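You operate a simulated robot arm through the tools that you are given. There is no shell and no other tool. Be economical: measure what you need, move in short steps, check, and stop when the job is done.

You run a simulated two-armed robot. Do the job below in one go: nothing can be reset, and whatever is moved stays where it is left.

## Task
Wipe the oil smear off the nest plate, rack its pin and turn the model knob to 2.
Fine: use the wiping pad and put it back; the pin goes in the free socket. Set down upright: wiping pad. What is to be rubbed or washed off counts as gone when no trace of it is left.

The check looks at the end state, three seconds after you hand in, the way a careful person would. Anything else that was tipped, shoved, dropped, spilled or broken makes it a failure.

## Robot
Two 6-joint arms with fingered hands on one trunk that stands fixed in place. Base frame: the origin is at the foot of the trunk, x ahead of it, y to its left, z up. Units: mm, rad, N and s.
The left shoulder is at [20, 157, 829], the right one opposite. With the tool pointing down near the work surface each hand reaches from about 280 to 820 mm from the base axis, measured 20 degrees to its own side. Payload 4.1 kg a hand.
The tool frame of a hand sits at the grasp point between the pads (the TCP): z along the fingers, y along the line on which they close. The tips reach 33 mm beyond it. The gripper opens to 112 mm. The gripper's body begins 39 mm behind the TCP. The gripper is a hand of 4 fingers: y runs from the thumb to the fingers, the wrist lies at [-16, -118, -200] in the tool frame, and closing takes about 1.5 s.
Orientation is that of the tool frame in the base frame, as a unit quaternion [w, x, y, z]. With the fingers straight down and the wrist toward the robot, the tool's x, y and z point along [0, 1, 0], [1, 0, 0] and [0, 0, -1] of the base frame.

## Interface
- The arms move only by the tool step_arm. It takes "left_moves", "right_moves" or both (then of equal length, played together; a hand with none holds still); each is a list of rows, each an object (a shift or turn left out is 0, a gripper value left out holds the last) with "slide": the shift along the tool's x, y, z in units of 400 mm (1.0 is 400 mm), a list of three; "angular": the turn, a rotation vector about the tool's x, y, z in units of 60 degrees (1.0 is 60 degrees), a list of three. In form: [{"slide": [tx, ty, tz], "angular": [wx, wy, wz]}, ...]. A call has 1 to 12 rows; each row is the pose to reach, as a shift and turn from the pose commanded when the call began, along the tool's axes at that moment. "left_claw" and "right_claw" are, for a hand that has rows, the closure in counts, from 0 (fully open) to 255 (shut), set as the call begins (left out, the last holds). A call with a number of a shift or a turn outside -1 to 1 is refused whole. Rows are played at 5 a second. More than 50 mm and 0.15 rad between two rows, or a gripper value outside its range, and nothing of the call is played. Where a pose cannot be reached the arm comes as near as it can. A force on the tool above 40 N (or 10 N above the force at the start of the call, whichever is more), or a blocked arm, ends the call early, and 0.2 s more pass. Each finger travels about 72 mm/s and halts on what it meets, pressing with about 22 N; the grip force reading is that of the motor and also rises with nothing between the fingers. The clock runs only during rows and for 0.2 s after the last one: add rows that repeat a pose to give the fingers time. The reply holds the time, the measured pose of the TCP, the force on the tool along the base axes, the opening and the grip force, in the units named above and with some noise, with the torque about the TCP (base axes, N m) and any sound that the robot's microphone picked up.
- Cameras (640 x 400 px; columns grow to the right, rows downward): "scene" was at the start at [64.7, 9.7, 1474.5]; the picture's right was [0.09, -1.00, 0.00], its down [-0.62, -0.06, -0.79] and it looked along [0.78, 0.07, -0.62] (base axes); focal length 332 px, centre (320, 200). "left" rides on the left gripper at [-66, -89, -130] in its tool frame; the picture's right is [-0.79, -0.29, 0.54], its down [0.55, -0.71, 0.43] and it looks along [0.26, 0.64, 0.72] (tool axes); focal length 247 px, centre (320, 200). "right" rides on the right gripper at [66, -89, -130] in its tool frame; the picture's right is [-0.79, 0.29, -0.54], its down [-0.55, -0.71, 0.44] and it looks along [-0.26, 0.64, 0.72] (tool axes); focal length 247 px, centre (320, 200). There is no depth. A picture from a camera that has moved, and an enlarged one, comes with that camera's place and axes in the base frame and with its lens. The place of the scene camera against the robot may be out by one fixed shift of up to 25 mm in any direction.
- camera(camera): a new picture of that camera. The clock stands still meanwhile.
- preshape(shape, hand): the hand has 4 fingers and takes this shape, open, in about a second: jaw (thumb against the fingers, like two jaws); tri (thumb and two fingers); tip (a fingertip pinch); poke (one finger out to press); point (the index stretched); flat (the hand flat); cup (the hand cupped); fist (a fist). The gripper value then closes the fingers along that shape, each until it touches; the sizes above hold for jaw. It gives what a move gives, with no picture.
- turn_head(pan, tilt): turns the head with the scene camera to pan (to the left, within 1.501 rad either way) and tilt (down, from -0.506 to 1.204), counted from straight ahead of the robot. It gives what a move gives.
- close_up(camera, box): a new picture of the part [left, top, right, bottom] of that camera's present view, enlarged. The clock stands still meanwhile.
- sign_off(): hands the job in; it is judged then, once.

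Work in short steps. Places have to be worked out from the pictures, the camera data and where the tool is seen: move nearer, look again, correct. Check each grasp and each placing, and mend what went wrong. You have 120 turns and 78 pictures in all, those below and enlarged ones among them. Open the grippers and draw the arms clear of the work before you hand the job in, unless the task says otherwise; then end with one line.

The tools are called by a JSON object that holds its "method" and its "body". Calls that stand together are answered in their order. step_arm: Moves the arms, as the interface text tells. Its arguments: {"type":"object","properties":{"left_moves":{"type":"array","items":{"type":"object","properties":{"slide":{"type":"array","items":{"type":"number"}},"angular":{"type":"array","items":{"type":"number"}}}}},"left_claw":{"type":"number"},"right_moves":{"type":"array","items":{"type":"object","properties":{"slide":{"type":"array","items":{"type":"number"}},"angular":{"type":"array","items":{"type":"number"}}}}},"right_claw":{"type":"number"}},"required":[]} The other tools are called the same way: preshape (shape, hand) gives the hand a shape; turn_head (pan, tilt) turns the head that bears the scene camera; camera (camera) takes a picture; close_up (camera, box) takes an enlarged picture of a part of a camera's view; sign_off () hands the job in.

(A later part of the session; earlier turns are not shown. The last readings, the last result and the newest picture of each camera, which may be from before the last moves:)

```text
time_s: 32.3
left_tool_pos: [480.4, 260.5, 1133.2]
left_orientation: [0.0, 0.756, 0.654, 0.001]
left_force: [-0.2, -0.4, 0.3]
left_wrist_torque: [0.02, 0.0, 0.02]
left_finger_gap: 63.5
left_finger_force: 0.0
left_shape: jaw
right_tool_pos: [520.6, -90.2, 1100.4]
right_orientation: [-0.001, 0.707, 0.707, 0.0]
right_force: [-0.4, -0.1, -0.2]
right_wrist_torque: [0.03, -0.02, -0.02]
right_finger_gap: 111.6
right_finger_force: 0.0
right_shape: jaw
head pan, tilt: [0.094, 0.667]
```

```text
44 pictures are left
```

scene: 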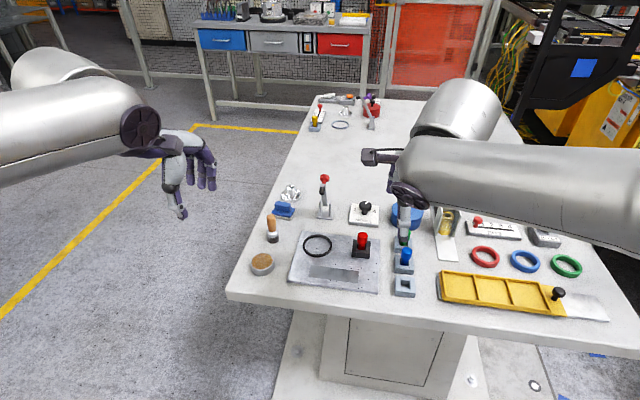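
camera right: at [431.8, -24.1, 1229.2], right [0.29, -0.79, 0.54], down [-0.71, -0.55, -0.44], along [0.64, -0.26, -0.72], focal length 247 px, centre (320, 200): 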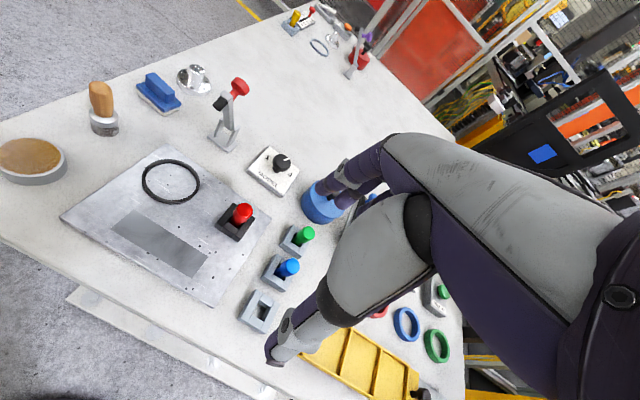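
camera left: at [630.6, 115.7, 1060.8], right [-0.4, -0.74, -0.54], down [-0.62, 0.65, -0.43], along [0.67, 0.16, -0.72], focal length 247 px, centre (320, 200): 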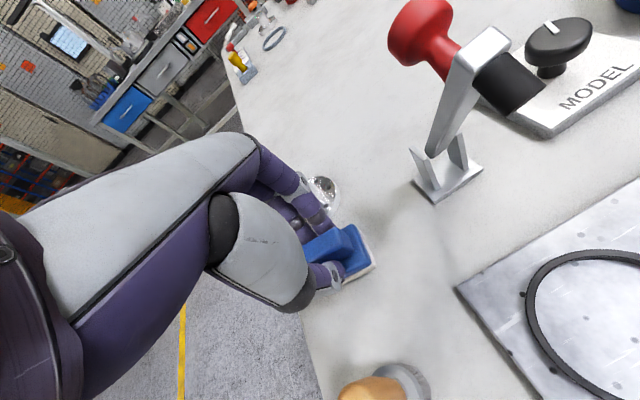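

I'll zoom in on the pin, its nest and the socket row.

{"method": "close_up", "body": {"camera": "right", "box": [205, 185, 325, 345]}}

{"method": "close_up", "body": {"camera": "scene", "box": [340, 220, 420, 300]}}

{"method": "close_up", "body": {"camera": "right", "box": [235, 140, 315, 200]}}

```text
2.50 times, centred on (265, 265) of right
camera zoom: at [431.8, -24.1, 1229.2], right [0.29, -0.79, 0.54], down [-0.71, -0.55, -0.44], along [0.64, -0.26, -0.72], focal length 617 px, centre (458, 38)
```

zoom: 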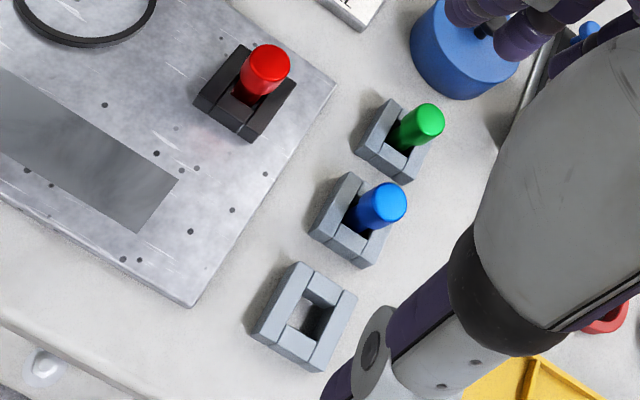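

```text
5.00 times, centred on (380, 260) of scene
camera zoom: at [64.6, 9.6, 1474.5], right [0.09, -1.0, 0.0], down [-0.62, -0.06, -0.79], along [0.78, 0.07, -0.62], focal length 1663 px, centre (20, -100)
```

zoom: 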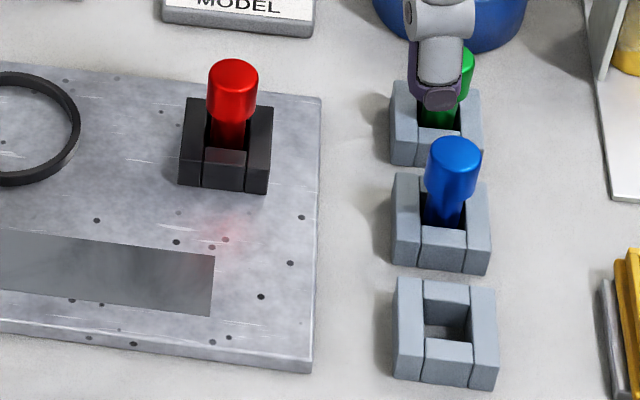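

```text
6.67 times, centred on (275, 170) of right
camera zoom: at [431.8, -24.1, 1229.2], right [0.29, -0.79, 0.54], down [-0.71, -0.55, -0.44], along [0.64, -0.26, -0.72], focal length 1646 px, centre (620, 400)
```

zoom: 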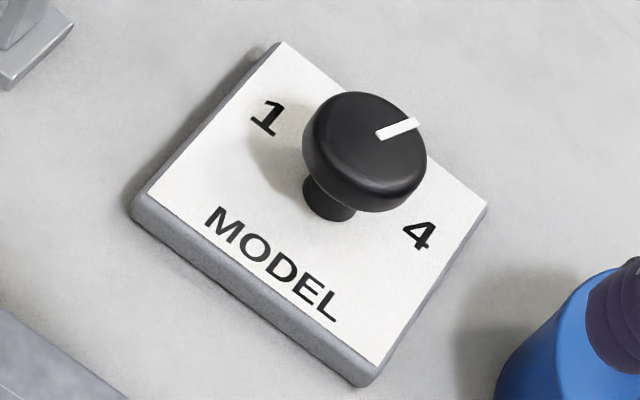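

The pin is at about (611, -37, top 919) and the free socket's hole at about (517, -133). I'll look at the hand's fingers to plan clearance to the blue pin.

{"method": "close_up", "body": {"camera": "scene", "box": [110, 90, 250, 240]}}

{"method": "close_up", "body": {"camera": "scene", "box": [350, 170, 450, 250]}}

```text
2.67 times, centred on (180, 165) of scene
camera zoom: at [64.6, 9.6, 1474.5], right [0.09, -1.0, 0.0], down [-0.62, -0.06, -0.79], along [0.78, 0.07, -0.62], focal length 887 px, centre (693, 293)
```

zoom: 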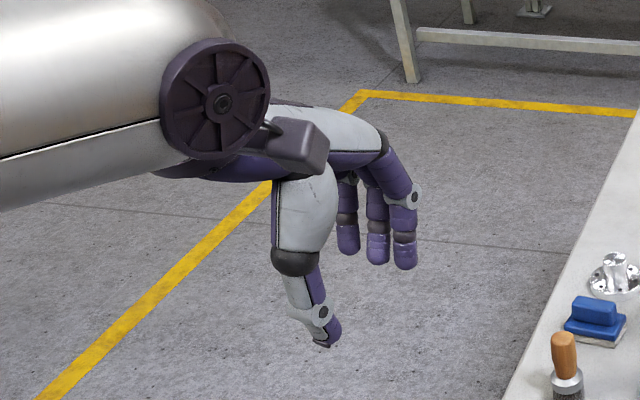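

```text
5.00 times, centred on (400, 210) of scene
camera zoom: at [64.6, 9.6, 1474.5], right [0.09, -1.0, 0.0], down [-0.62, -0.06, -0.79], along [0.78, 0.07, -0.62], focal length 1663 px, centre (-80, 150)
```

zoom: 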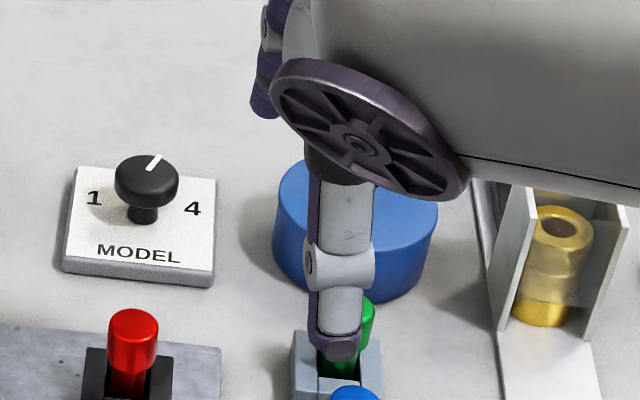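

The jaw has a three-finger row against the thumb. I'll rotate the hand 90° so the fingers close along y, keeping them clear of the blue pin when placing, while moving above the red pin.

{"method": "step_arm", "body": {"right_moves": [{"slide": [0.02, 0.035, 0.03], "angular": [0, 0, -0.107]}, {"slide": [0.04, 0.07, 0.06], "angular": [0, 0, -0.214]}, {"slide": [0.06, 0.105, 0.09], "angular": [0, 0, -0.321]}, {"slide": [0.08, 0.14, 0.12], "angular": [0, 0, -0.428]}, {"slide": [0.1, 0.175, 0.15], "angular": [0, 0, -0.535]}, {"slide": [0.12, 0.21, 0.16], "angular": [0, 0, -0.642]}, {"slide": [0.133, 0.226, 0.18], "angular": [0, 0, -0.75]}, {"slide": [0.133, 0.226, 0.18], "angular": [0, 0, -0.75]}], "right_claw": 110}}

{"method": "step_arm", "body": {"right_moves": [{"angular": [0, 0, -0.107]}, {"angular": [0, 0, -0.214]}, {"angular": [0, 0, -0.321]}, {"angular": [0, 0, -0.428]}, {"angular": [0, 0, -0.535]}, {"angular": [0, 0, -0.642]}, {"angular": [0, 0, -0.75]}, {"angular": [0, 0, -0.75]}]}}

{"method": "camera", "body": {"camera": "right"}}

{"method": "camera", "body": {"camera": "scene"}}

```text
time_s: 34.1
left_tool_pos: [480.6, 259.8, 1132.0]
left_orientation: [0.0, 0.756, 0.654, 0.001]
left_force: [-0.7, 0.3, 0.3]
left_wrist_torque: [0.0, -0.01, -0.01]
left_finger_gap: 63.4
left_finger_force: 0.0
left_shape: jaw
right_tool_pos: [610.0, -35.6, 1026.7]
right_orientation: [0.0, 0.382, 0.924, 0.0]
right_force: [-0.3, -1.2, 0.0]
right_wrist_torque: [-0.03, -0.01, 0.0]
right_finger_gap: 64.2
right_finger_force: 0.2
right_shape: jaw
head pan, tilt: [0.094, 0.667]
```

```text
time_s: 35.9
left_tool_pos: [480.1, 260.3, 1132.0]
left_orientation: [-0.001, 0.756, 0.655, 0.0]
left_force: [0.1, -0.1, -0.1]
left_wrist_torque: [-0.01, -0.01, -0.01]
left_finger_gap: 63.4
left_finger_force: 0.0
left_shape: jaw
right_tool_pos: [609.8, -36.6, 1028.0]
right_orientation: [0.0, -0.001, 1.0, 0.0]
right_force: [-0.8, 1.3, -0.3]
right_wrist_torque: [-0.03, -0.02, -0.01]
right_finger_gap: 64.3
right_finger_force: 0.1
right_shape: jaw
head pan, tilt: [0.094, 0.667]
```

```text
38 pictures are left
camera right: at [545.5, -125.9, 1156.8], right [0.79, 0.29, 0.54], down [0.55, -0.71, -0.44], along [0.26, 0.64, -0.72], focal length 247 px, centre (320, 200)
```

right: 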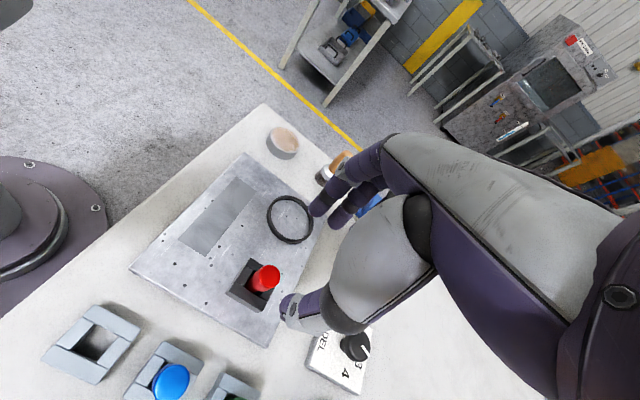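

```text
37 pictures are left
```

scene: 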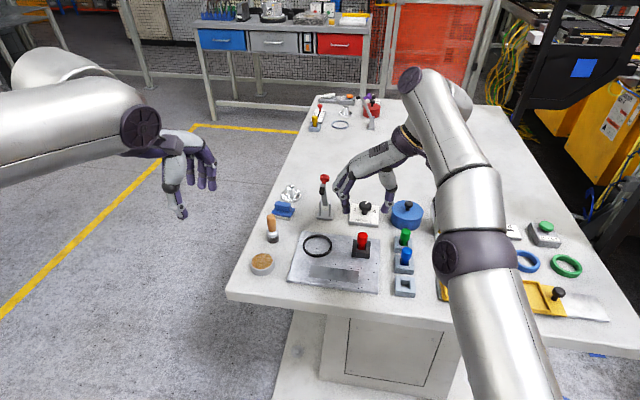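

The hand is rotated and nearly above the pin. I'll descend so the tips straddle the head.

{"method": "step_arm", "body": {"right_moves": [{"slide": [0, -0.004, 0.08]}, {"slide": [0, -0.004, 0.15]}, {"slide": [0, -0.004, 0.2]}, {"slide": [0, -0.004, 0.24]}, {"slide": [0, -0.004, 0.24]}]}}

{"method": "close_up", "body": {"camera": "right", "box": [180, 150, 380, 350]}}

{"method": "close_up", "body": {"camera": "scene", "box": [310, 190, 430, 300]}}

```text
time_s: 37.1
left_tool_pos: [480.3, 261.2, 1132.2]
left_orientation: [0.0, 0.757, 0.654, 0.0]
left_force: [-1.1, 0.4, -0.4]
left_wrist_torque: [-0.01, 0.0, 0.0]
left_finger_gap: 63.6
left_finger_force: 0.2
left_shape: jaw
right_tool_pos: [610.9, -37.0, 931.2]
right_orientation: [0.0, 0.0, 1.0, -0.001]
right_force: [-0.3, -0.3, -0.4]
right_wrist_torque: [0.0, 0.03, -0.01]
right_finger_gap: 64.4
right_finger_force: 0.0
right_shape: jaw
head pan, tilt: [0.094, 0.667]
```

```text
2.00 times, centred on (280, 250) of right
camera zoom: at [545.5, -126.6, 1060.5], right [0.79, 0.29, 0.54], down [0.55, -0.71, -0.44], along [0.26, 0.64, -0.72], focal length 494 px, centre (400, 100)
```

zoom: 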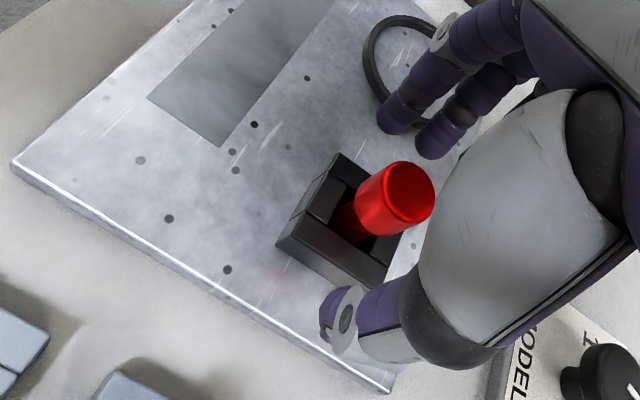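

```text
3.64 times, centred on (370, 245) of scene
camera zoom: at [64.7, 9.7, 1474.5], right [0.09, -1.0, 0.0], down [-0.62, -0.06, -0.79], along [0.78, 0.07, -0.62], focal length 1209 px, centre (138, 36)
```

zoom: 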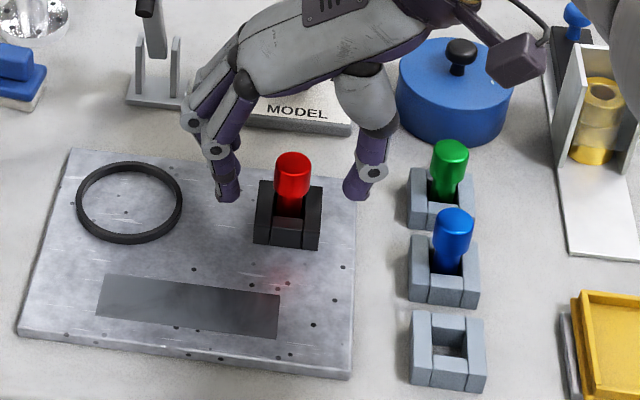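

The pin head is centred between thumb and fingers. Closing.

{"method": "step_arm", "body": {"right_moves": [{"slide": [0, 0, 0]}, {"slide": [0, 0, 0]}, {"slide": [0, 0, 0]}, {"slide": [0, 0, 0]}, {"slide": [0, 0, 0]}, {"slide": [0, 0, 0]}], "right_claw": 255}}

{"method": "close_up", "body": {"camera": "scene", "box": [330, 200, 410, 280]}}

```text
time_s: 38.5
left_tool_pos: [479.5, 261.2, 1133.0]
left_orientation: [0.0, 0.757, 0.654, 0.0]
left_force: [0.0, -0.5, 0.0]
left_wrist_torque: [-0.02, -0.02, 0.04]
left_finger_gap: 63.3
left_finger_force: 0.0
left_shape: jaw
right_tool_pos: [610.1, -35.9, 930.9]
right_orientation: [0.0, 0.0, 1.0, 0.0]
right_force: [-0.2, 0.0, 0.2]
right_wrist_torque: [0.01, 0.01, 0.01]
right_finger_gap: 14.5
right_finger_force: 22.0
right_shape: jaw
head pan, tilt: [0.094, 0.667]
```

```text
5.00 times, centred on (370, 240) of scene
camera zoom: at [64.7, 9.7, 1474.5], right [0.09, -1.0, 0.0], down [-0.62, -0.06, -0.79], along [0.78, 0.07, -0.62], focal length 1663 px, centre (70, 0)
```

zoom: 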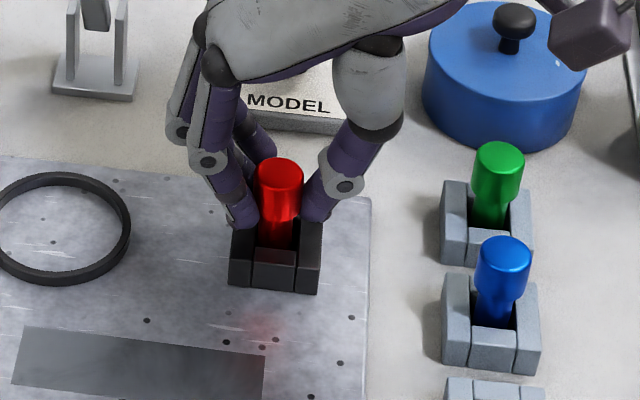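

The gap is 14.5 mm with a full grip force reading. I'll lift slowly 30 mm and check that the pin comes straight.

{"method": "step_arm", "body": {"right_moves": [{"slide": [0, 0, -0.02]}, {"slide": [0, 0, -0.045]}, {"slide": [0, 0, -0.075]}, {"slide": [0, 0, -0.075]}]}}

{"method": "close_up", "body": {"camera": "scene", "box": [330, 180, 410, 280]}}

{"method": "close_up", "body": {"camera": "right", "box": [220, 170, 380, 310]}}

```text
time_s: 39.5
left_tool_pos: [479.8, 260.4, 1132.1]
left_orientation: [0.0, 0.757, 0.654, 0.0]
left_force: [0.3, 0.3, -0.4]
left_wrist_torque: [0.03, -0.02, -0.01]
left_finger_gap: 63.2
left_finger_force: 0.0
left_shape: jaw
right_tool_pos: [610.9, -36.5, 962.6]
right_orientation: [0.0, -0.001, 1.0, -0.001]
right_force: [-0.3, -0.1, -0.5]
right_wrist_torque: [0.01, -0.04, 0.01]
right_finger_gap: 14.5
right_finger_force: 22.5
right_shape: jaw
head pan, tilt: [0.094, 0.667]
```

```text
4.00 times, centred on (370, 230) of scene
camera zoom: at [64.7, 9.7, 1474.5], right [0.09, -1.0, 0.0], down [-0.62, -0.06, -0.79], along [0.78, 0.07, -0.62], focal length 1330 px, centre (120, 80)
```

zoom: 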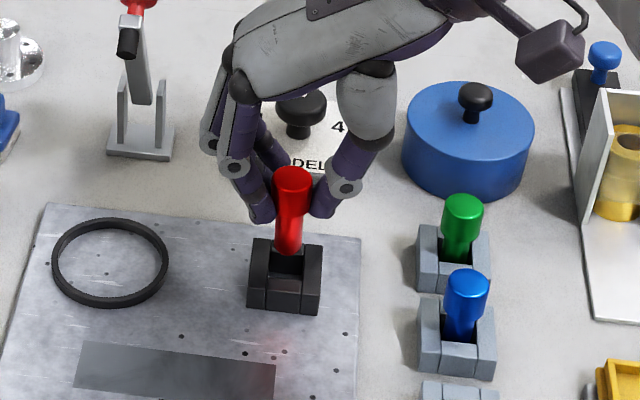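

```text
2.86 times, centred on (300, 240) of right
camera zoom: at [546.2, -127.1, 1091.4], right [0.79, 0.29, 0.54], down [0.55, -0.71, -0.44], along [0.26, 0.64, -0.72], focal length 706 px, centre (377, 86)
```

zoom: 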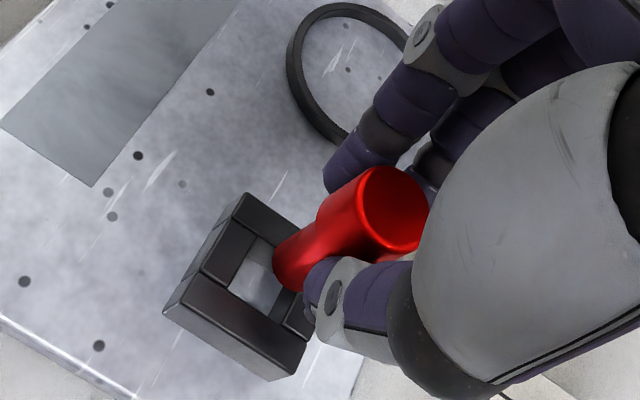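

The pin is held by its stem, upright, and is clear of the nest. I'll raise it and carry it above the free socket.

{"method": "step_arm", "body": {"right_moves": [{"slide": [0, 0, -0.1]}, {"slide": [0, 0, -0.13]}, {"slide": [0.08, -0.08, -0.13]}, {"slide": [0.16, -0.16, -0.13]}, {"slide": [0.235, -0.24, -0.13]}, {"slide": [0.235, -0.24, -0.13]}, {"slide": [0.235, -0.24, -0.13]}]}}

{"method": "camera", "body": {"camera": "right"}}

{"method": "close_up", "body": {"camera": "scene", "box": [350, 200, 450, 310]}}

```text
time_s: 41.1
left_tool_pos: [479.7, 261.1, 1131.9]
left_orientation: [-0.001, 0.757, 0.654, 0.001]
left_force: [-0.7, -0.4, 0.1]
left_wrist_torque: [-0.04, 0.0, -0.03]
left_finger_gap: 63.5
left_finger_force: 0.2
left_shape: jaw
right_tool_pos: [517.1, -135.0, 1013.0]
right_orientation: [-0.001, 0.0, 1.0, 0.0]
right_force: [0.8, -0.6, -0.2]
right_wrist_torque: [0.0, 0.02, 0.03]
right_finger_gap: 14.3
right_finger_force: 22.3
right_shape: jaw
head pan, tilt: [0.094, 0.667]
```

```text
31 pictures are left
camera right: at [452.2, -223.8, 1142.5], right [0.79, 0.29, 0.54], down [0.55, -0.71, -0.44], along [0.26, 0.64, -0.72], focal length 247 px, centre (320, 200)
```

right: 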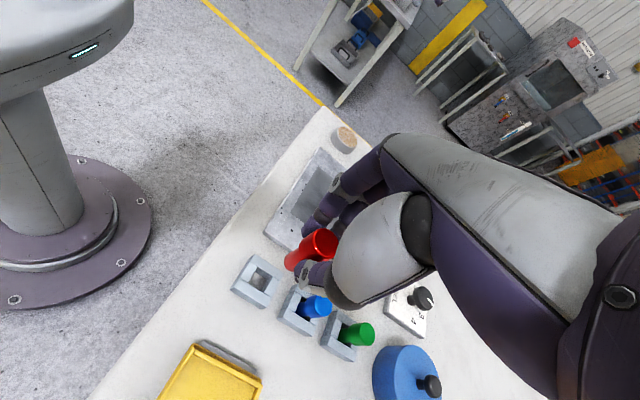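

```text
3.64 times, centred on (400, 255) of scene
camera zoom: at [64.7, 9.7, 1474.5], right [0.09, -1.0, 0.0], down [-0.62, -0.06, -0.79], along [0.78, 0.07, -0.62], focal length 1209 px, centre (29, 0)
```

zoom: 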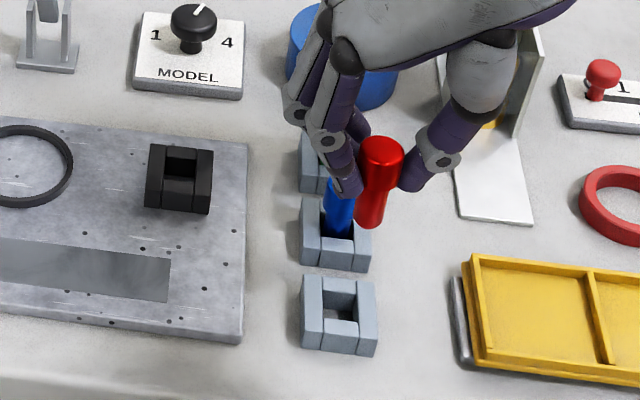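

The pin is roughly over the socket. I'll zoom in to refine the socket centre and check the pin's tilt.

{"method": "close_up", "body": {"camera": "right", "box": [215, 215, 365, 325]}}

{"method": "close_up", "body": {"camera": "scene", "box": [375, 230, 425, 305]}}

```text
3.64 times, centred on (290, 270) of right
camera zoom: at [452.2, -223.8, 1142.5], right [0.79, 0.29, 0.54], down [0.55, -0.71, -0.44], along [0.26, 0.64, -0.72], focal length 898 px, centre (429, -54)
```

zoom: 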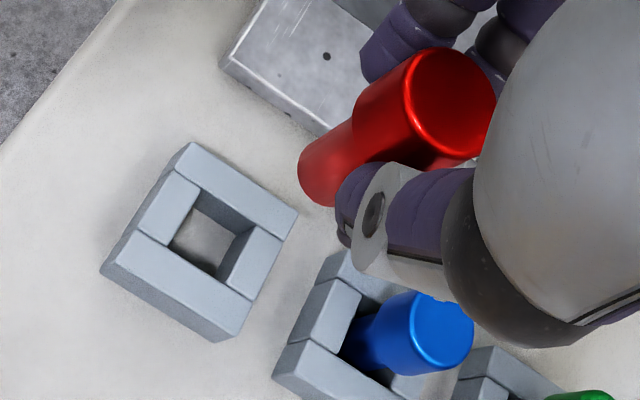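

```text
5.33 times, centred on (400, 268) of scene
camera zoom: at [64.7, 9.7, 1474.5], right [0.09, -1.0, 0.0], down [-0.62, -0.06, -0.79], along [0.78, 0.07, -0.62], focal length 1774 px, centre (-107, -160)
```

zoom: 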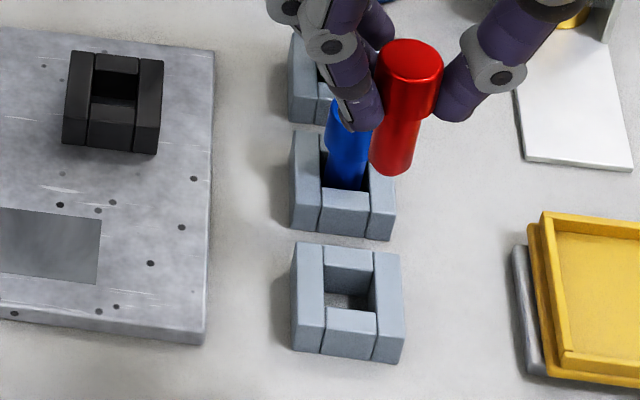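

Comparing pin and socket in the same images puts the socket only about (-1, +2) mm off the pin. I'll correct and lower until the pin's end is just above the socket.

{"method": "step_arm", "body": {"right_moves": [{"slide": [0.0025, 0.005, 0.04]}, {"slide": [0.0025, 0.005, 0.08]}, {"slide": [0.0025, 0.005, 0.105]}, {"slide": [0.0025, 0.005, 0.105]}]}}

{"method": "close_up", "body": {"camera": "right", "box": [235, 195, 365, 305]}}

{"method": "close_up", "body": {"camera": "scene", "box": [375, 240, 425, 305]}}

```text
time_s: 42.1
left_tool_pos: [480.3, 261.1, 1132.7]
left_orientation: [0.0, 0.756, 0.654, 0.0]
left_force: [-0.1, 0.1, 0.3]
left_wrist_torque: [-0.03, 0.01, 0.01]
left_finger_gap: 63.3
left_finger_force: 0.1
left_shape: jaw
right_tool_pos: [516.2, -132.4, 971.0]
right_orientation: [0.0, 0.001, 1.0, 0.0]
right_force: [-0.2, 0.1, -0.3]
right_wrist_torque: [0.02, -0.01, 0.0]
right_finger_gap: 14.6
right_finger_force: 21.4
right_shape: jaw
head pan, tilt: [0.094, 0.667]
```

```text
3.64 times, centred on (300, 250) of right
camera zoom: at [450.9, -221.8, 1100.8], right [0.79, 0.29, 0.54], down [0.55, -0.71, -0.44], along [0.26, 0.64, -0.72], focal length 898 px, centre (393, 18)
```

zoom: 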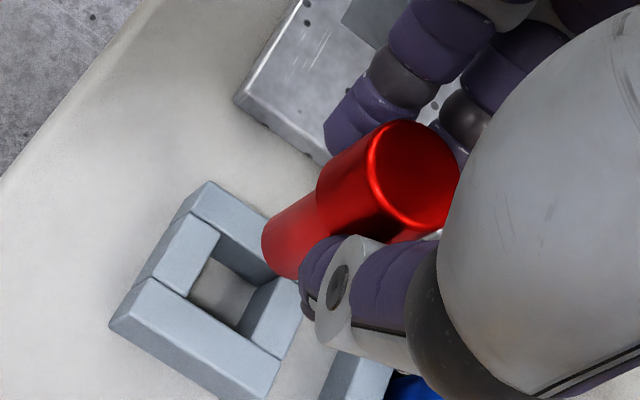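

```text
6.15 times, centred on (400, 272) of scene
camera zoom: at [64.7, 9.7, 1474.5], right [0.09, -1.0, 0.0], down [-0.62, -0.06, -0.79], along [0.78, 0.07, -0.62], focal length 2046 px, centre (-172, -246)
```

zoom: 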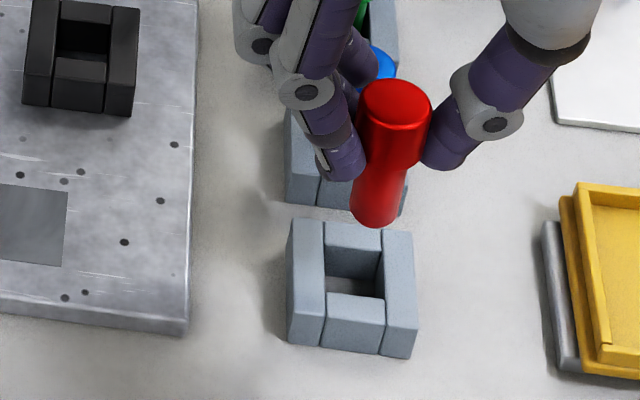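

Working the numbers again with the hole rim, the socket is at about (518.5, -130) and the pin at about (516, -131). I'll shift and lower to just at the rim, then look.

{"method": "step_arm", "body": {"right_moves": [{"slide": [-0.005, 0.0025, 0.03]}, {"slide": [-0.005, 0.0025, 0.06]}, {"slide": [-0.005, 0.0025, 0.083]}, {"slide": [-0.005, 0.0025, 0.083]}]}}

{"method": "close_up", "body": {"camera": "right", "box": [235, 195, 365, 305]}}

{"method": "close_up", "body": {"camera": "scene", "box": [375, 240, 425, 305]}}

```text
time_s: 43.1
left_tool_pos: [480.1, 261.0, 1133.5]
left_orientation: [0.0, 0.756, 0.654, 0.0]
left_force: [0.1, -0.7, -0.8]
left_wrist_torque: [-0.03, 0.02, 0.02]
left_finger_gap: 63.4
left_finger_force: 0.1
left_shape: jaw
right_tool_pos: [519.4, -132.0, 938.6]
right_orientation: [-0.001, 0.0, 1.0, 0.0]
right_force: [0.0, 0.4, 0.1]
right_wrist_torque: [-0.04, -0.01, -0.02]
right_finger_gap: 14.4
right_finger_force: 22.8
right_shape: jaw
head pan, tilt: [0.094, 0.667]
```

```text
3.64 times, centred on (300, 250) of right
camera zoom: at [453.1, -220.5, 1067.9], right [0.79, 0.29, 0.54], down [0.55, -0.71, -0.44], along [0.26, 0.64, -0.72], focal length 898 px, centre (393, 18)
```

zoom: 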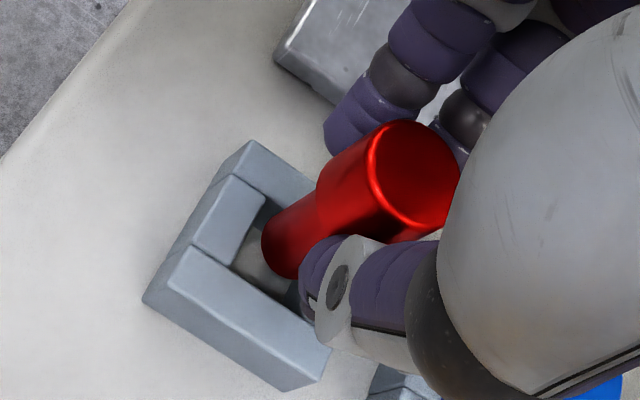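

```text
6.15 times, centred on (400, 272) of scene
camera zoom: at [64.7, 9.7, 1474.5], right [0.09, -1.0, 0.0], down [-0.62, -0.06, -0.79], along [0.78, 0.07, -0.62], focal length 2046 px, centre (-172, -246)
```

zoom: 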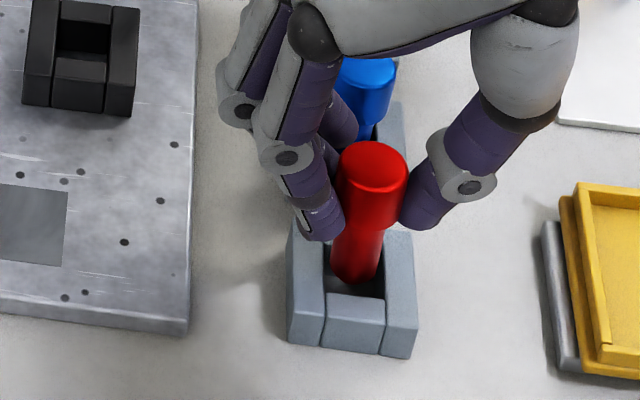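

In both views the stem's end sits centred in the hole's mouth. I'll lower it gently, watching the force.

{"method": "step_arm", "body": {"right_moves": [{"slide": [0, 0, 0.01]}, {"slide": [0, 0, 0.02]}, {"slide": [0, 0, 0.028]}, {"slide": [0, 0, 0.034]}, {"slide": [0, 0, 0.034]}]}}

{"method": "close_up", "body": {"camera": "scene", "box": [375, 240, 425, 305]}}

```text
time_s: 44.3
left_tool_pos: [480.8, 260.2, 1133.0]
left_orientation: [-0.001, 0.756, 0.654, 0.001]
left_force: [0.1, -0.3, 0.2]
left_wrist_torque: [0.01, -0.01, -0.01]
left_finger_gap: 63.5
left_finger_force: 0.0
left_shape: jaw
right_tool_pos: [517.6, -130.1, 924.1]
right_orientation: [0.001, 0.0, 1.0, 0.0]
right_force: [0.4, -0.1, 0.0]
right_wrist_torque: [0.0, 0.0, -0.01]
right_finger_gap: 14.4
right_finger_force: 21.8
right_shape: jaw
head pan, tilt: [0.094, 0.667]
```

```text
6.15 times, centred on (400, 272) of scene
camera zoom: at [64.7, 9.7, 1474.5], right [0.09, -1.0, 0.0], down [-0.62, -0.06, -0.79], along [0.78, 0.07, -0.62], focal length 2046 px, centre (-172, -246)
```

zoom: 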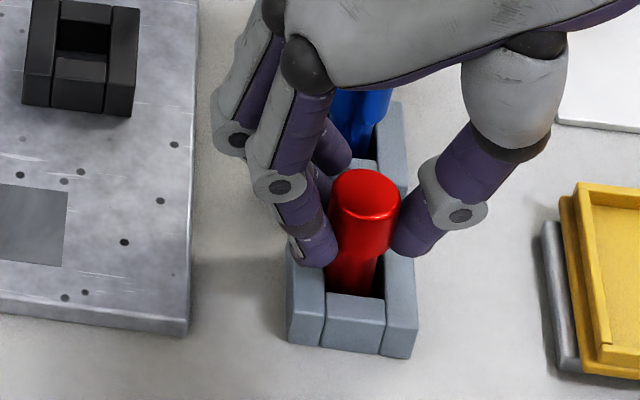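

The stem is in the hole with no contact. A few more millimetres should bring it to its seat.

{"method": "step_arm", "body": {"right_moves": [{"slide": [0, 0, 0.003]}, {"slide": [0, 0, 0.006]}, {"slide": [0, 0, 0.009]}, {"slide": [0, 0, 0.009]}]}}

```text
time_s: 45.3
left_tool_pos: [479.9, 260.8, 1132.4]
left_orientation: [0.0, 0.756, 0.654, 0.0]
left_force: [0.5, 0.0, -0.7]
left_wrist_torque: [-0.01, 0.02, -0.01]
left_finger_gap: 63.7
left_finger_force: 0.2
left_shape: jaw
right_tool_pos: [518.3, -130.5, 920.9]
right_orientation: [0.001, 0.0, 1.0, 0.0]
right_force: [0.1, -1.0, -1.4]
right_wrist_torque: [-0.01, 0.01, 0.03]
right_finger_gap: 14.3
right_finger_force: 21.7
right_shape: jaw
head pan, tilt: [0.094, 0.667]
```

Still free, so I'll continue down in 1 mm steps.

{"method": "step_arm", "body": {"right_moves": [{"slide": [0, 0, 0.003]}, {"slide": [0, 0, 0.006]}, {"slide": [0, 0, 0.009]}, {"slide": [0, 0, 0.012]}, {"slide": [0, 0, 0.012]}]}}

{"method": "close_up", "body": {"camera": "scene", "box": [375, 240, 425, 305]}}

```text
time_s: 46.5
left_tool_pos: [479.9, 261.2, 1132.1]
left_orientation: [-0.001, 0.756, 0.655, 0.0]
left_force: [-0.4, -0.4, 0.0]
left_wrist_torque: [0.0, 0.01, -0.05]
left_finger_gap: 63.3
left_finger_force: 0.0
left_shape: jaw
right_tool_pos: [518.0, -130.9, 915.7]
right_orientation: [-0.001, 0.0, 1.0, -0.001]
right_force: [-0.6, 0.4, -0.4]
right_wrist_torque: [0.01, 0.0, -0.01]
right_finger_gap: 14.9
right_finger_force: 22.0
right_shape: jaw
head pan, tilt: [0.094, 0.667]
```

```text
6.15 times, centred on (400, 272) of scene
camera zoom: at [64.7, 9.7, 1474.5], right [0.09, -1.0, 0.0], down [-0.62, -0.06, -0.79], along [0.78, 0.07, -0.62], focal length 2046 px, centre (-172, -246)
```

zoom: 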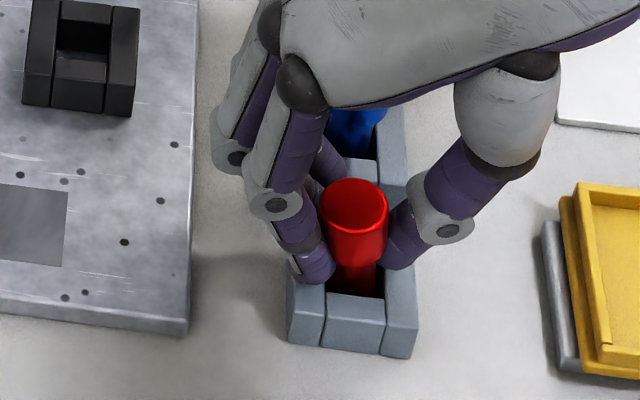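

The red pin's height now nearly matches the blue one's seating, so I'll go a little further.

{"method": "step_arm", "body": {"right_moves": [{"slide": [0, 0, 0.002]}, {"slide": [0, 0, 0.004]}, {"slide": [0, 0, 0.006]}, {"slide": [0, 0, 0.008]}, {"slide": [0, 0, 0.008]}]}}

```text
time_s: 47.7
left_tool_pos: [479.4, 261.1, 1132.5]
left_orientation: [-0.001, 0.757, 0.654, 0.001]
left_force: [-0.1, -0.5, 0.2]
left_wrist_torque: [-0.01, 0.01, -0.02]
left_finger_gap: 63.5
left_finger_force: 0.0
left_shape: jaw
right_tool_pos: [517.3, -130.5, 913.7]
right_orientation: [0.001, 0.0, 1.0, 0.0]
right_force: [-0.2, -3.1, 14.2]
right_wrist_torque: [-0.13, 0.01, 0.01]
right_finger_gap: 15.5
right_finger_force: 22.2
right_shape: jaw
head pan, tilt: [0.094, 0.667]
```

Contact is about 14 N now. I'll check visually whether it's the pin seated or a finger on the block.

{"method": "close_up", "body": {"camera": "scene", "box": [380, 245, 420, 300]}}

{"method": "close_up", "body": {"camera": "right", "box": [235, 195, 365, 305]}}

```text
7.27 times, centred on (400, 272) of scene
camera zoom: at [64.4, 9.7, 1474.5], right [0.09, -1.0, 0.0], down [-0.62, -0.06, -0.79], along [0.78, 0.07, -0.62], focal length 2418 px, centre (-262, -327)
```

zoom: 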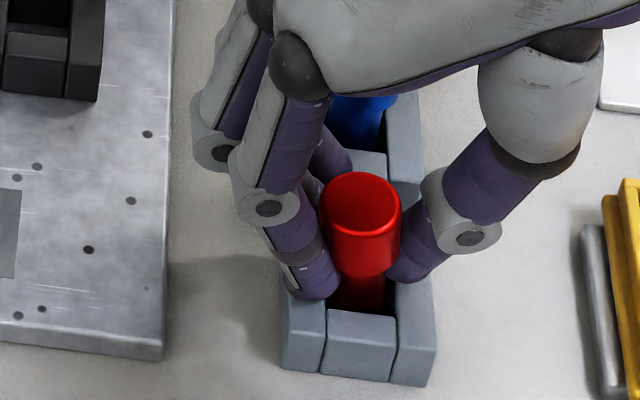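

```text
3.64 times, centred on (300, 250) of right
camera zoom: at [453.2, -220.5, 1043.3], right [0.79, 0.29, 0.54], down [0.55, -0.71, -0.43], along [0.26, 0.64, -0.72], focal length 898 px, centre (393, 18)
```

zoom: 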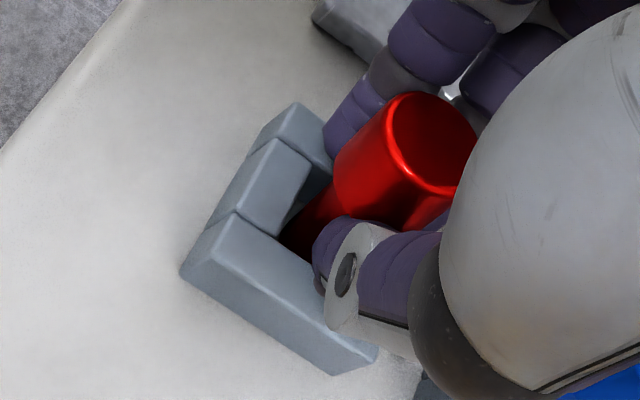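

The pin has slid slightly up in the grip, so it's resting on the socket floor. I'll ease up 1 mm and open partway.

{"method": "step_arm", "body": {"right_moves": [{"slide": [0, 0, -0.004]}, {"slide": [0, 0, -0.004]}, {"slide": [0, 0, -0.004]}, {"slide": [0, 0, -0.004]}, {"slide": [0, 0, -0.004]}], "right_claw": 140}}

{"method": "close_up", "body": {"camera": "scene", "box": [375, 235, 425, 305]}}

```text
time_s: 48.9
left_tool_pos: [480.9, 260.4, 1133.0]
left_orientation: [-0.001, 0.757, 0.654, 0.001]
left_force: [0.9, -0.1, -0.3]
left_wrist_torque: [-0.01, 0.04, 0.01]
left_finger_gap: 63.4
left_finger_force: 0.0
left_shape: jaw
right_tool_pos: [516.5, -131.6, 914.6]
right_orientation: [0.0, 0.0, 1.0, 0.0]
right_force: [0.0, 0.4, -0.6]
right_wrist_torque: [0.0, 0.0, -0.02]
right_finger_gap: 49.8
right_finger_force: 0.1
right_shape: jaw
head pan, tilt: [0.094, 0.667]
```

```text
5.71 times, centred on (400, 270) of scene
camera zoom: at [64.7, 9.7, 1474.5], right [0.09, -1.0, 0.0], down [-0.62, -0.06, -0.79], along [0.78, 0.07, -0.62], focal length 1900 px, centre (-137, -200)
```

zoom: 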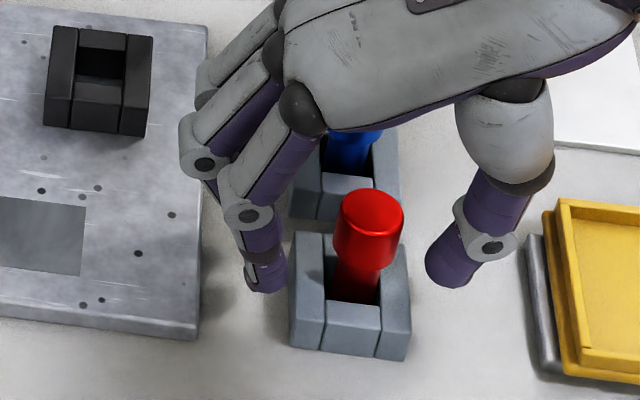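

The pin stands in the socket like its neighbours. I'll raise the hand straight up, then move over the knob with the hand at 45°.

{"method": "step_arm", "body": {"right_moves": [{"slide": [0, 0, -0.12]}, {"slide": [0, 0, -0.24]}, {"slide": [-0.06, 0.02, -0.26], "angular": [0, 0, 0.08]}, {"slide": [-0.15, 0.05, -0.26], "angular": [0, 0, 0.18]}, {"slide": [-0.25, 0.09, -0.26], "angular": [0, 0, 0.3]}, {"slide": [-0.35, 0.13, -0.26], "angular": [0, 0, 0.42]}, {"slide": [-0.45, 0.17, -0.26], "angular": [0, 0, 0.54]}, {"slide": [-0.53, 0.2, -0.25], "angular": [0, 0, 0.65]}, {"slide": [-0.559, 0.214, -0.23], "angular": [0, 0, 0.75]}, {"slide": [-0.559, 0.214, -0.23], "angular": [0, 0, 0.75]}]}}

{"method": "camera", "body": {"camera": "right"}}

{"method": "close_up", "body": {"camera": "scene", "box": [330, 170, 430, 310]}}

```text
time_s: 51.1
left_tool_pos: [479.9, 260.1, 1133.5]
left_orientation: [-0.001, 0.757, 0.654, 0.0]
left_force: [-0.1, 0.3, 0.9]
left_wrist_torque: [0.0, 0.04, 0.01]
left_finger_gap: 63.4
left_finger_force: 0.0
left_shape: jaw
right_tool_pos: [712.0, -50.1, 996.4]
right_orientation: [0.0, 0.383, 0.924, 0.001]
right_force: [-0.4, 0.3, -0.6]
right_wrist_torque: [0.0, 0.0, -0.04]
right_finger_gap: 50.1
right_finger_force: 0.0
right_shape: jaw
right hand out of reach, approached as far as the arm can: row 7, 8, 9, 10
head pan, tilt: [0.094, 0.667]
```

```text
18 pictures are left
camera right: at [603.9, -66.2, 1126.0], right [0.76, -0.36, 0.54], down [-0.11, -0.89, -0.44], along [0.64, 0.27, -0.72], focal length 247 px, centre (320, 200)
```

right: 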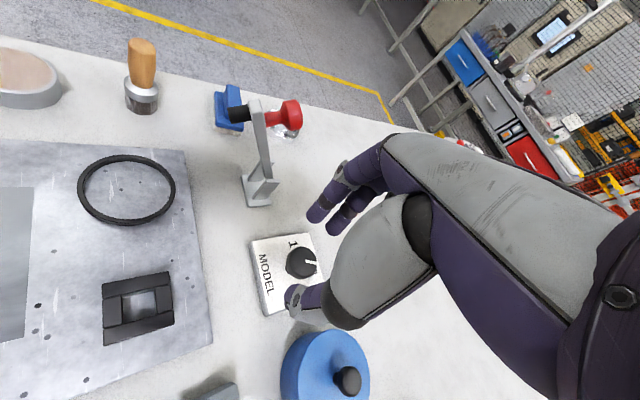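

```text
2.86 times, centred on (380, 240) of scene
camera zoom: at [64.7, 9.7, 1474.5], right [0.09, -1.0, 0.0], down [-0.62, -0.06, -0.79], along [0.78, 0.07, -0.62], focal length 950 px, centre (149, 86)
```

zoom: 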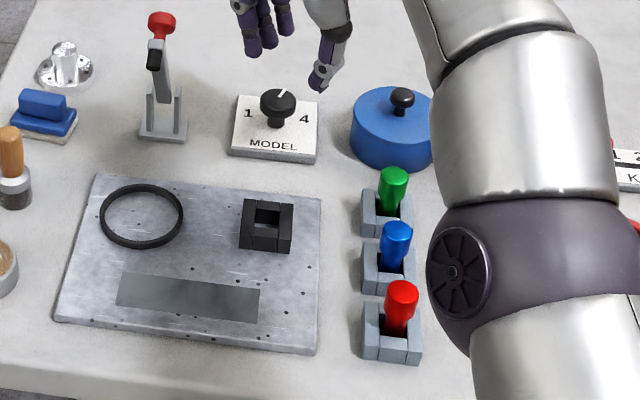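

The pin is racked alongside the other two. At 45° the knob is just out of reach, so I'll turn it from -20° to +20° instead; first I rotate back and lower a bit.

{"method": "step_arm", "body": {"right_moves": [{"slide": [0, 0, 0], "angular": [0, 0, 0.12]}, {"slide": [0, 0, 0.01], "angular": [0, 0, 0.24]}, {"slide": [0, 0, 0.02], "angular": [0, 0, 0.36]}, {"slide": [0, 0, 0.03], "angular": [0, 0, 0.48]}, {"slide": [0, 0, 0.05], "angular": [0, 0, 0.6]}, {"slide": [0, 0, 0.06], "angular": [0, 0, 0.72]}, {"slide": [0, 0, 0.07], "angular": [0, 0, 0.84]}, {"slide": [0, 0, 0.08], "angular": [0, 0, 0.96]}, {"slide": [0, 0, 0.08], "angular": [0, 0, 0.96]}, {"slide": [0, 0, 0.08], "angular": [0, 0, 0.96]}]}}

```text
time_s: 53.3
left_tool_pos: [479.5, 260.6, 1131.4]
left_orientation: [0.0, 0.757, 0.654, 0.001]
left_force: [-0.2, -0.1, 0.0]
left_wrist_torque: [0.01, -0.04, -0.01]
left_finger_gap: 63.5
left_finger_force: 0.1
left_shape: jaw
right_tool_pos: [712.1, -51.7, 964.4]
right_orientation: [0.0, 0.781, 0.625, 0.0]
right_force: [-0.4, 0.0, 0.0]
right_wrist_torque: [0.02, -0.01, -0.04]
right_finger_gap: 50.4
right_finger_force: 0.0
right_shape: jaw
head pan, tilt: [0.094, 0.667]
```

Now α is about -13° at (712, -52). I'll finish the rotation to -20° and centre over the knob.

{"method": "step_arm", "body": {"right_moves": [{"slide": [0.013, 0.035, 0], "angular": [0, 0, 0.06]}, {"slide": [0.0266, 0.071, 0.0], "angular": [0, 0, 0.124]}, {"slide": [0.0266, 0.071, 0.0], "angular": [0, 0, 0.124]}, {"slide": [0.0266, 0.071, 0.0], "angular": [0, 0, 0.124]}]}}

{"method": "close_up", "body": {"camera": "right", "box": [200, 170, 360, 330]}}

{"method": "close_up", "body": {"camera": "scene", "box": [320, 150, 420, 230]}}

```text
time_s: 54.3
left_tool_pos: [479.7, 260.9, 1131.4]
left_orientation: [-0.001, 0.757, 0.654, 0.001]
left_force: [0.2, 0.0, 0.1]
left_wrist_torque: [0.0, -0.02, -0.02]
left_finger_gap: 63.7
left_finger_force: 0.1
left_shape: jaw
right_tool_pos: [742.4, -46.6, 963.6]
right_orientation: [0.001, 0.819, 0.574, 0.0]
right_force: [-0.1, 0.1, 0.7]
right_wrist_torque: [-0.01, 0.0, 0.02]
right_finger_gap: 50.3
right_finger_force: 0.0
right_shape: jaw
head pan, tilt: [0.094, 0.667]
```

```text
2.50 times, centred on (280, 250) of right
camera zoom: at [681.9, 45.8, 1093.8], right [0.0, -0.84, 0.54], down [-0.86, -0.28, -0.44], along [0.52, -0.46, -0.72], focal length 617 px, centre (420, 75)
```

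zoom: 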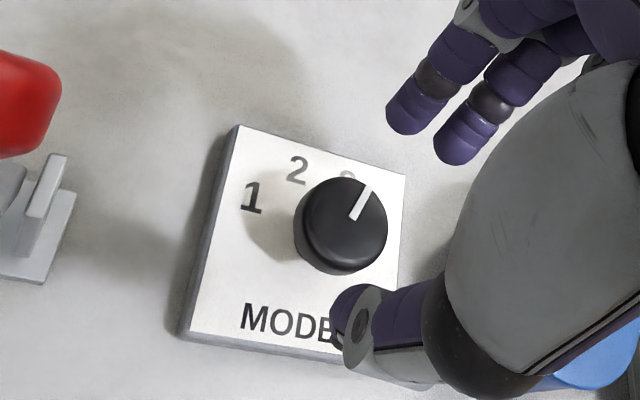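

```text
5.00 times, centred on (370, 190) of scene
camera zoom: at [64.7, 9.7, 1474.5], right [0.09, -1.0, 0.0], down [-0.62, -0.06, -0.79], along [0.78, 0.07, -0.62], focal length 1663 px, centre (70, 250)
```

zoom: 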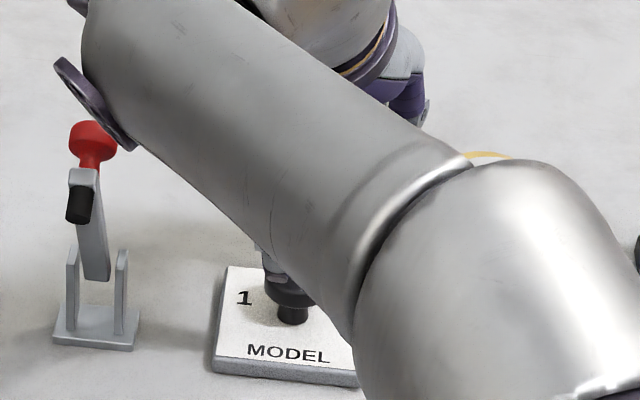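

The close view suggests the knob is about (749, -44). I'll shift there, open a bit wider and lower partway for another look.

{"method": "step_arm", "body": {"right_moves": [{"slide": [0.0106, 0.0137, 0.02]}, {"slide": [0.0106, 0.0137, 0.045]}, {"slide": [0.0106, 0.0137, 0.045]}, {"slide": [0.0106, 0.0137, 0.045]}], "right_claw": 110}}

{"method": "close_up", "body": {"camera": "right", "box": [200, 150, 360, 310]}}

```text
time_s: 55.3
left_tool_pos: [480.2, 260.2, 1132.5]
left_orientation: [-0.001, 0.757, 0.654, 0.0]
left_force: [-0.9, 0.8, 0.1]
left_wrist_torque: [-0.01, 0.01, 0.01]
left_finger_gap: 63.4
left_finger_force: 0.0
left_shape: jaw
right_tool_pos: [748.1, -44.0, 946.5]
right_orientation: [0.001, 0.819, 0.574, -0.001]
right_force: [0.5, 0.2, -0.1]
right_wrist_torque: [-0.02, -0.02, 0.0]
right_finger_gap: 63.1
right_finger_force: 0.1
right_shape: jaw
head pan, tilt: [0.094, 0.667]
```

```text
2.50 times, centred on (280, 230) of right
camera zoom: at [688.2, 48.0, 1075.9], right [0.0, -0.84, 0.54], down [-0.86, -0.28, -0.44], along [0.52, -0.46, -0.72], focal length 617 px, centre (420, 125)
```

zoom: 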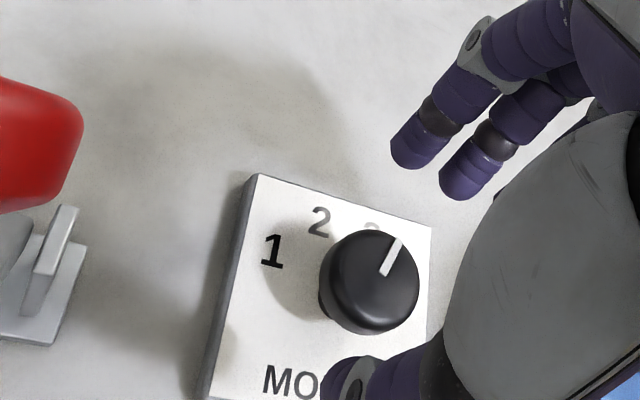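

The hand is now centred on the knob at (749, -44). I'll lower to straddle the disc and close.

{"method": "step_arm", "body": {"right_moves": [{"slide": [0.001, 0.003, 0.02]}, {"slide": [0.001, 0.003, 0.04]}, {"slide": [0.001, 0.003, 0.056]}, {"slide": [0.001, 0.003, 0.056]}]}}

{"method": "step_arm", "body": {"right_moves": [{"slide": [0, 0, 0]}, {"slide": [0, 0, 0]}, {"slide": [0, 0, 0]}, {"slide": [0, 0, 0]}, {"slide": [0, 0, 0]}], "right_claw": 255}}

{"method": "close_up", "body": {"camera": "right", "box": [200, 150, 360, 310]}}

```text
time_s: 56.3
left_tool_pos: [479.1, 260.5, 1131.7]
left_orientation: [-0.001, 0.757, 0.654, 0.001]
left_force: [0.7, -0.2, 0.0]
left_wrist_torque: [0.01, -0.01, 0.04]
left_finger_gap: 63.4
left_finger_force: 0.0
left_shape: jaw
right_tool_pos: [749.2, -44.4, 923.2]
right_orientation: [0.0, 0.819, 0.574, 0.0]
right_force: [-0.4, -0.5, 0.2]
right_wrist_torque: [0.0, -0.05, -0.01]
right_finger_gap: 63.1
right_finger_force: 0.0
right_shape: jaw
head pan, tilt: [0.094, 0.667]
```

```text
time_s: 57.5
left_tool_pos: [479.3, 260.7, 1132.1]
left_orientation: [-0.001, 0.757, 0.654, 0.001]
left_force: [-0.1, -0.6, -1.3]
left_wrist_torque: [-0.01, -0.01, -0.02]
left_finger_gap: 63.2
left_finger_force: 0.1
left_shape: jaw
right_tool_pos: [748.6, -44.3, 923.2]
right_orientation: [0.0, 0.819, 0.574, 0.0]
right_force: [-3.1, 3.0, 0.8]
right_wrist_torque: [0.05, 0.06, 0.0]
right_finger_gap: 25.0
right_finger_force: 22.3
right_shape: jaw
head pan, tilt: [0.094, 0.667]
```

```text
2.50 times, centred on (280, 230) of right
camera zoom: at [689.0, 48.4, 1053.4], right [0.0, -0.84, 0.54], down [-0.86, -0.28, -0.44], along [0.52, -0.46, -0.72], focal length 617 px, centre (420, 125)
```

zoom: 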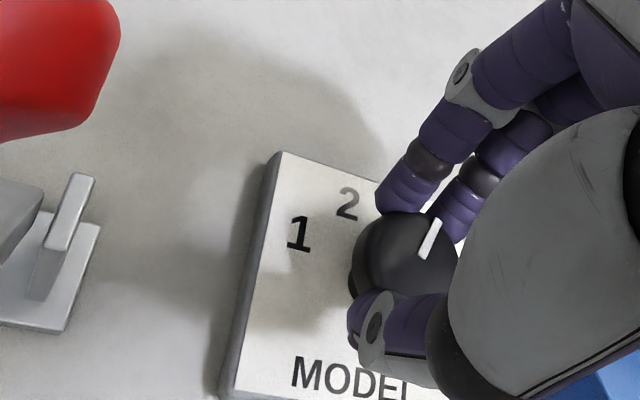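

The knob is gripped at 25 mm. I'll turn 40° counter-clockwise.

{"method": "step_arm", "body": {"right_moves": [{"angular": [0, 0, -0.11]}, {"angular": [0, 0, -0.22]}, {"angular": [0, 0, -0.33]}, {"angular": [0, 0, -0.44]}, {"angular": [0, 0, -0.55]}, {"angular": [0, 0, -0.667]}, {"angular": [0, 0, -0.667]}]}}

{"method": "close_up", "body": {"camera": "right", "box": [200, 150, 360, 310]}}

```text
time_s: 59.1
left_tool_pos: [480.1, 260.5, 1132.0]
left_orientation: [0.0, 0.756, 0.654, 0.0]
left_force: [-1.1, 0.6, -0.3]
left_wrist_torque: [0.0, 0.03, 0.03]
left_finger_gap: 63.1
left_finger_force: 0.2
left_shape: jaw
right_tool_pos: [749.4, -44.9, 924.9]
right_orientation: [0.0, 0.573, 0.819, -0.001]
right_force: [-12.3, -0.1, 1.8]
right_wrist_torque: [-0.08, 0.36, -0.04]
right_finger_gap: 24.3
right_finger_force: 22.0
right_shape: jaw
head pan, tilt: [0.094, 0.667]
```

```text
2.50 times, centred on (280, 230) of right
camera zoom: at [643.9, -13.2, 1053.6], right [0.54, -0.65, 0.54], down [-0.48, -0.76, -0.44], along [0.69, -0.02, -0.72], focal length 617 px, centre (420, 125)
```

zoom: 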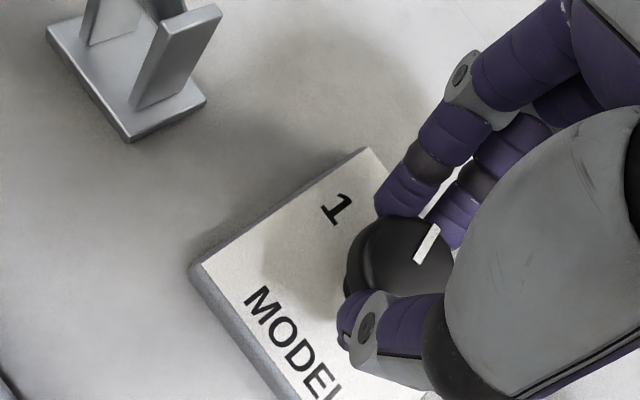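

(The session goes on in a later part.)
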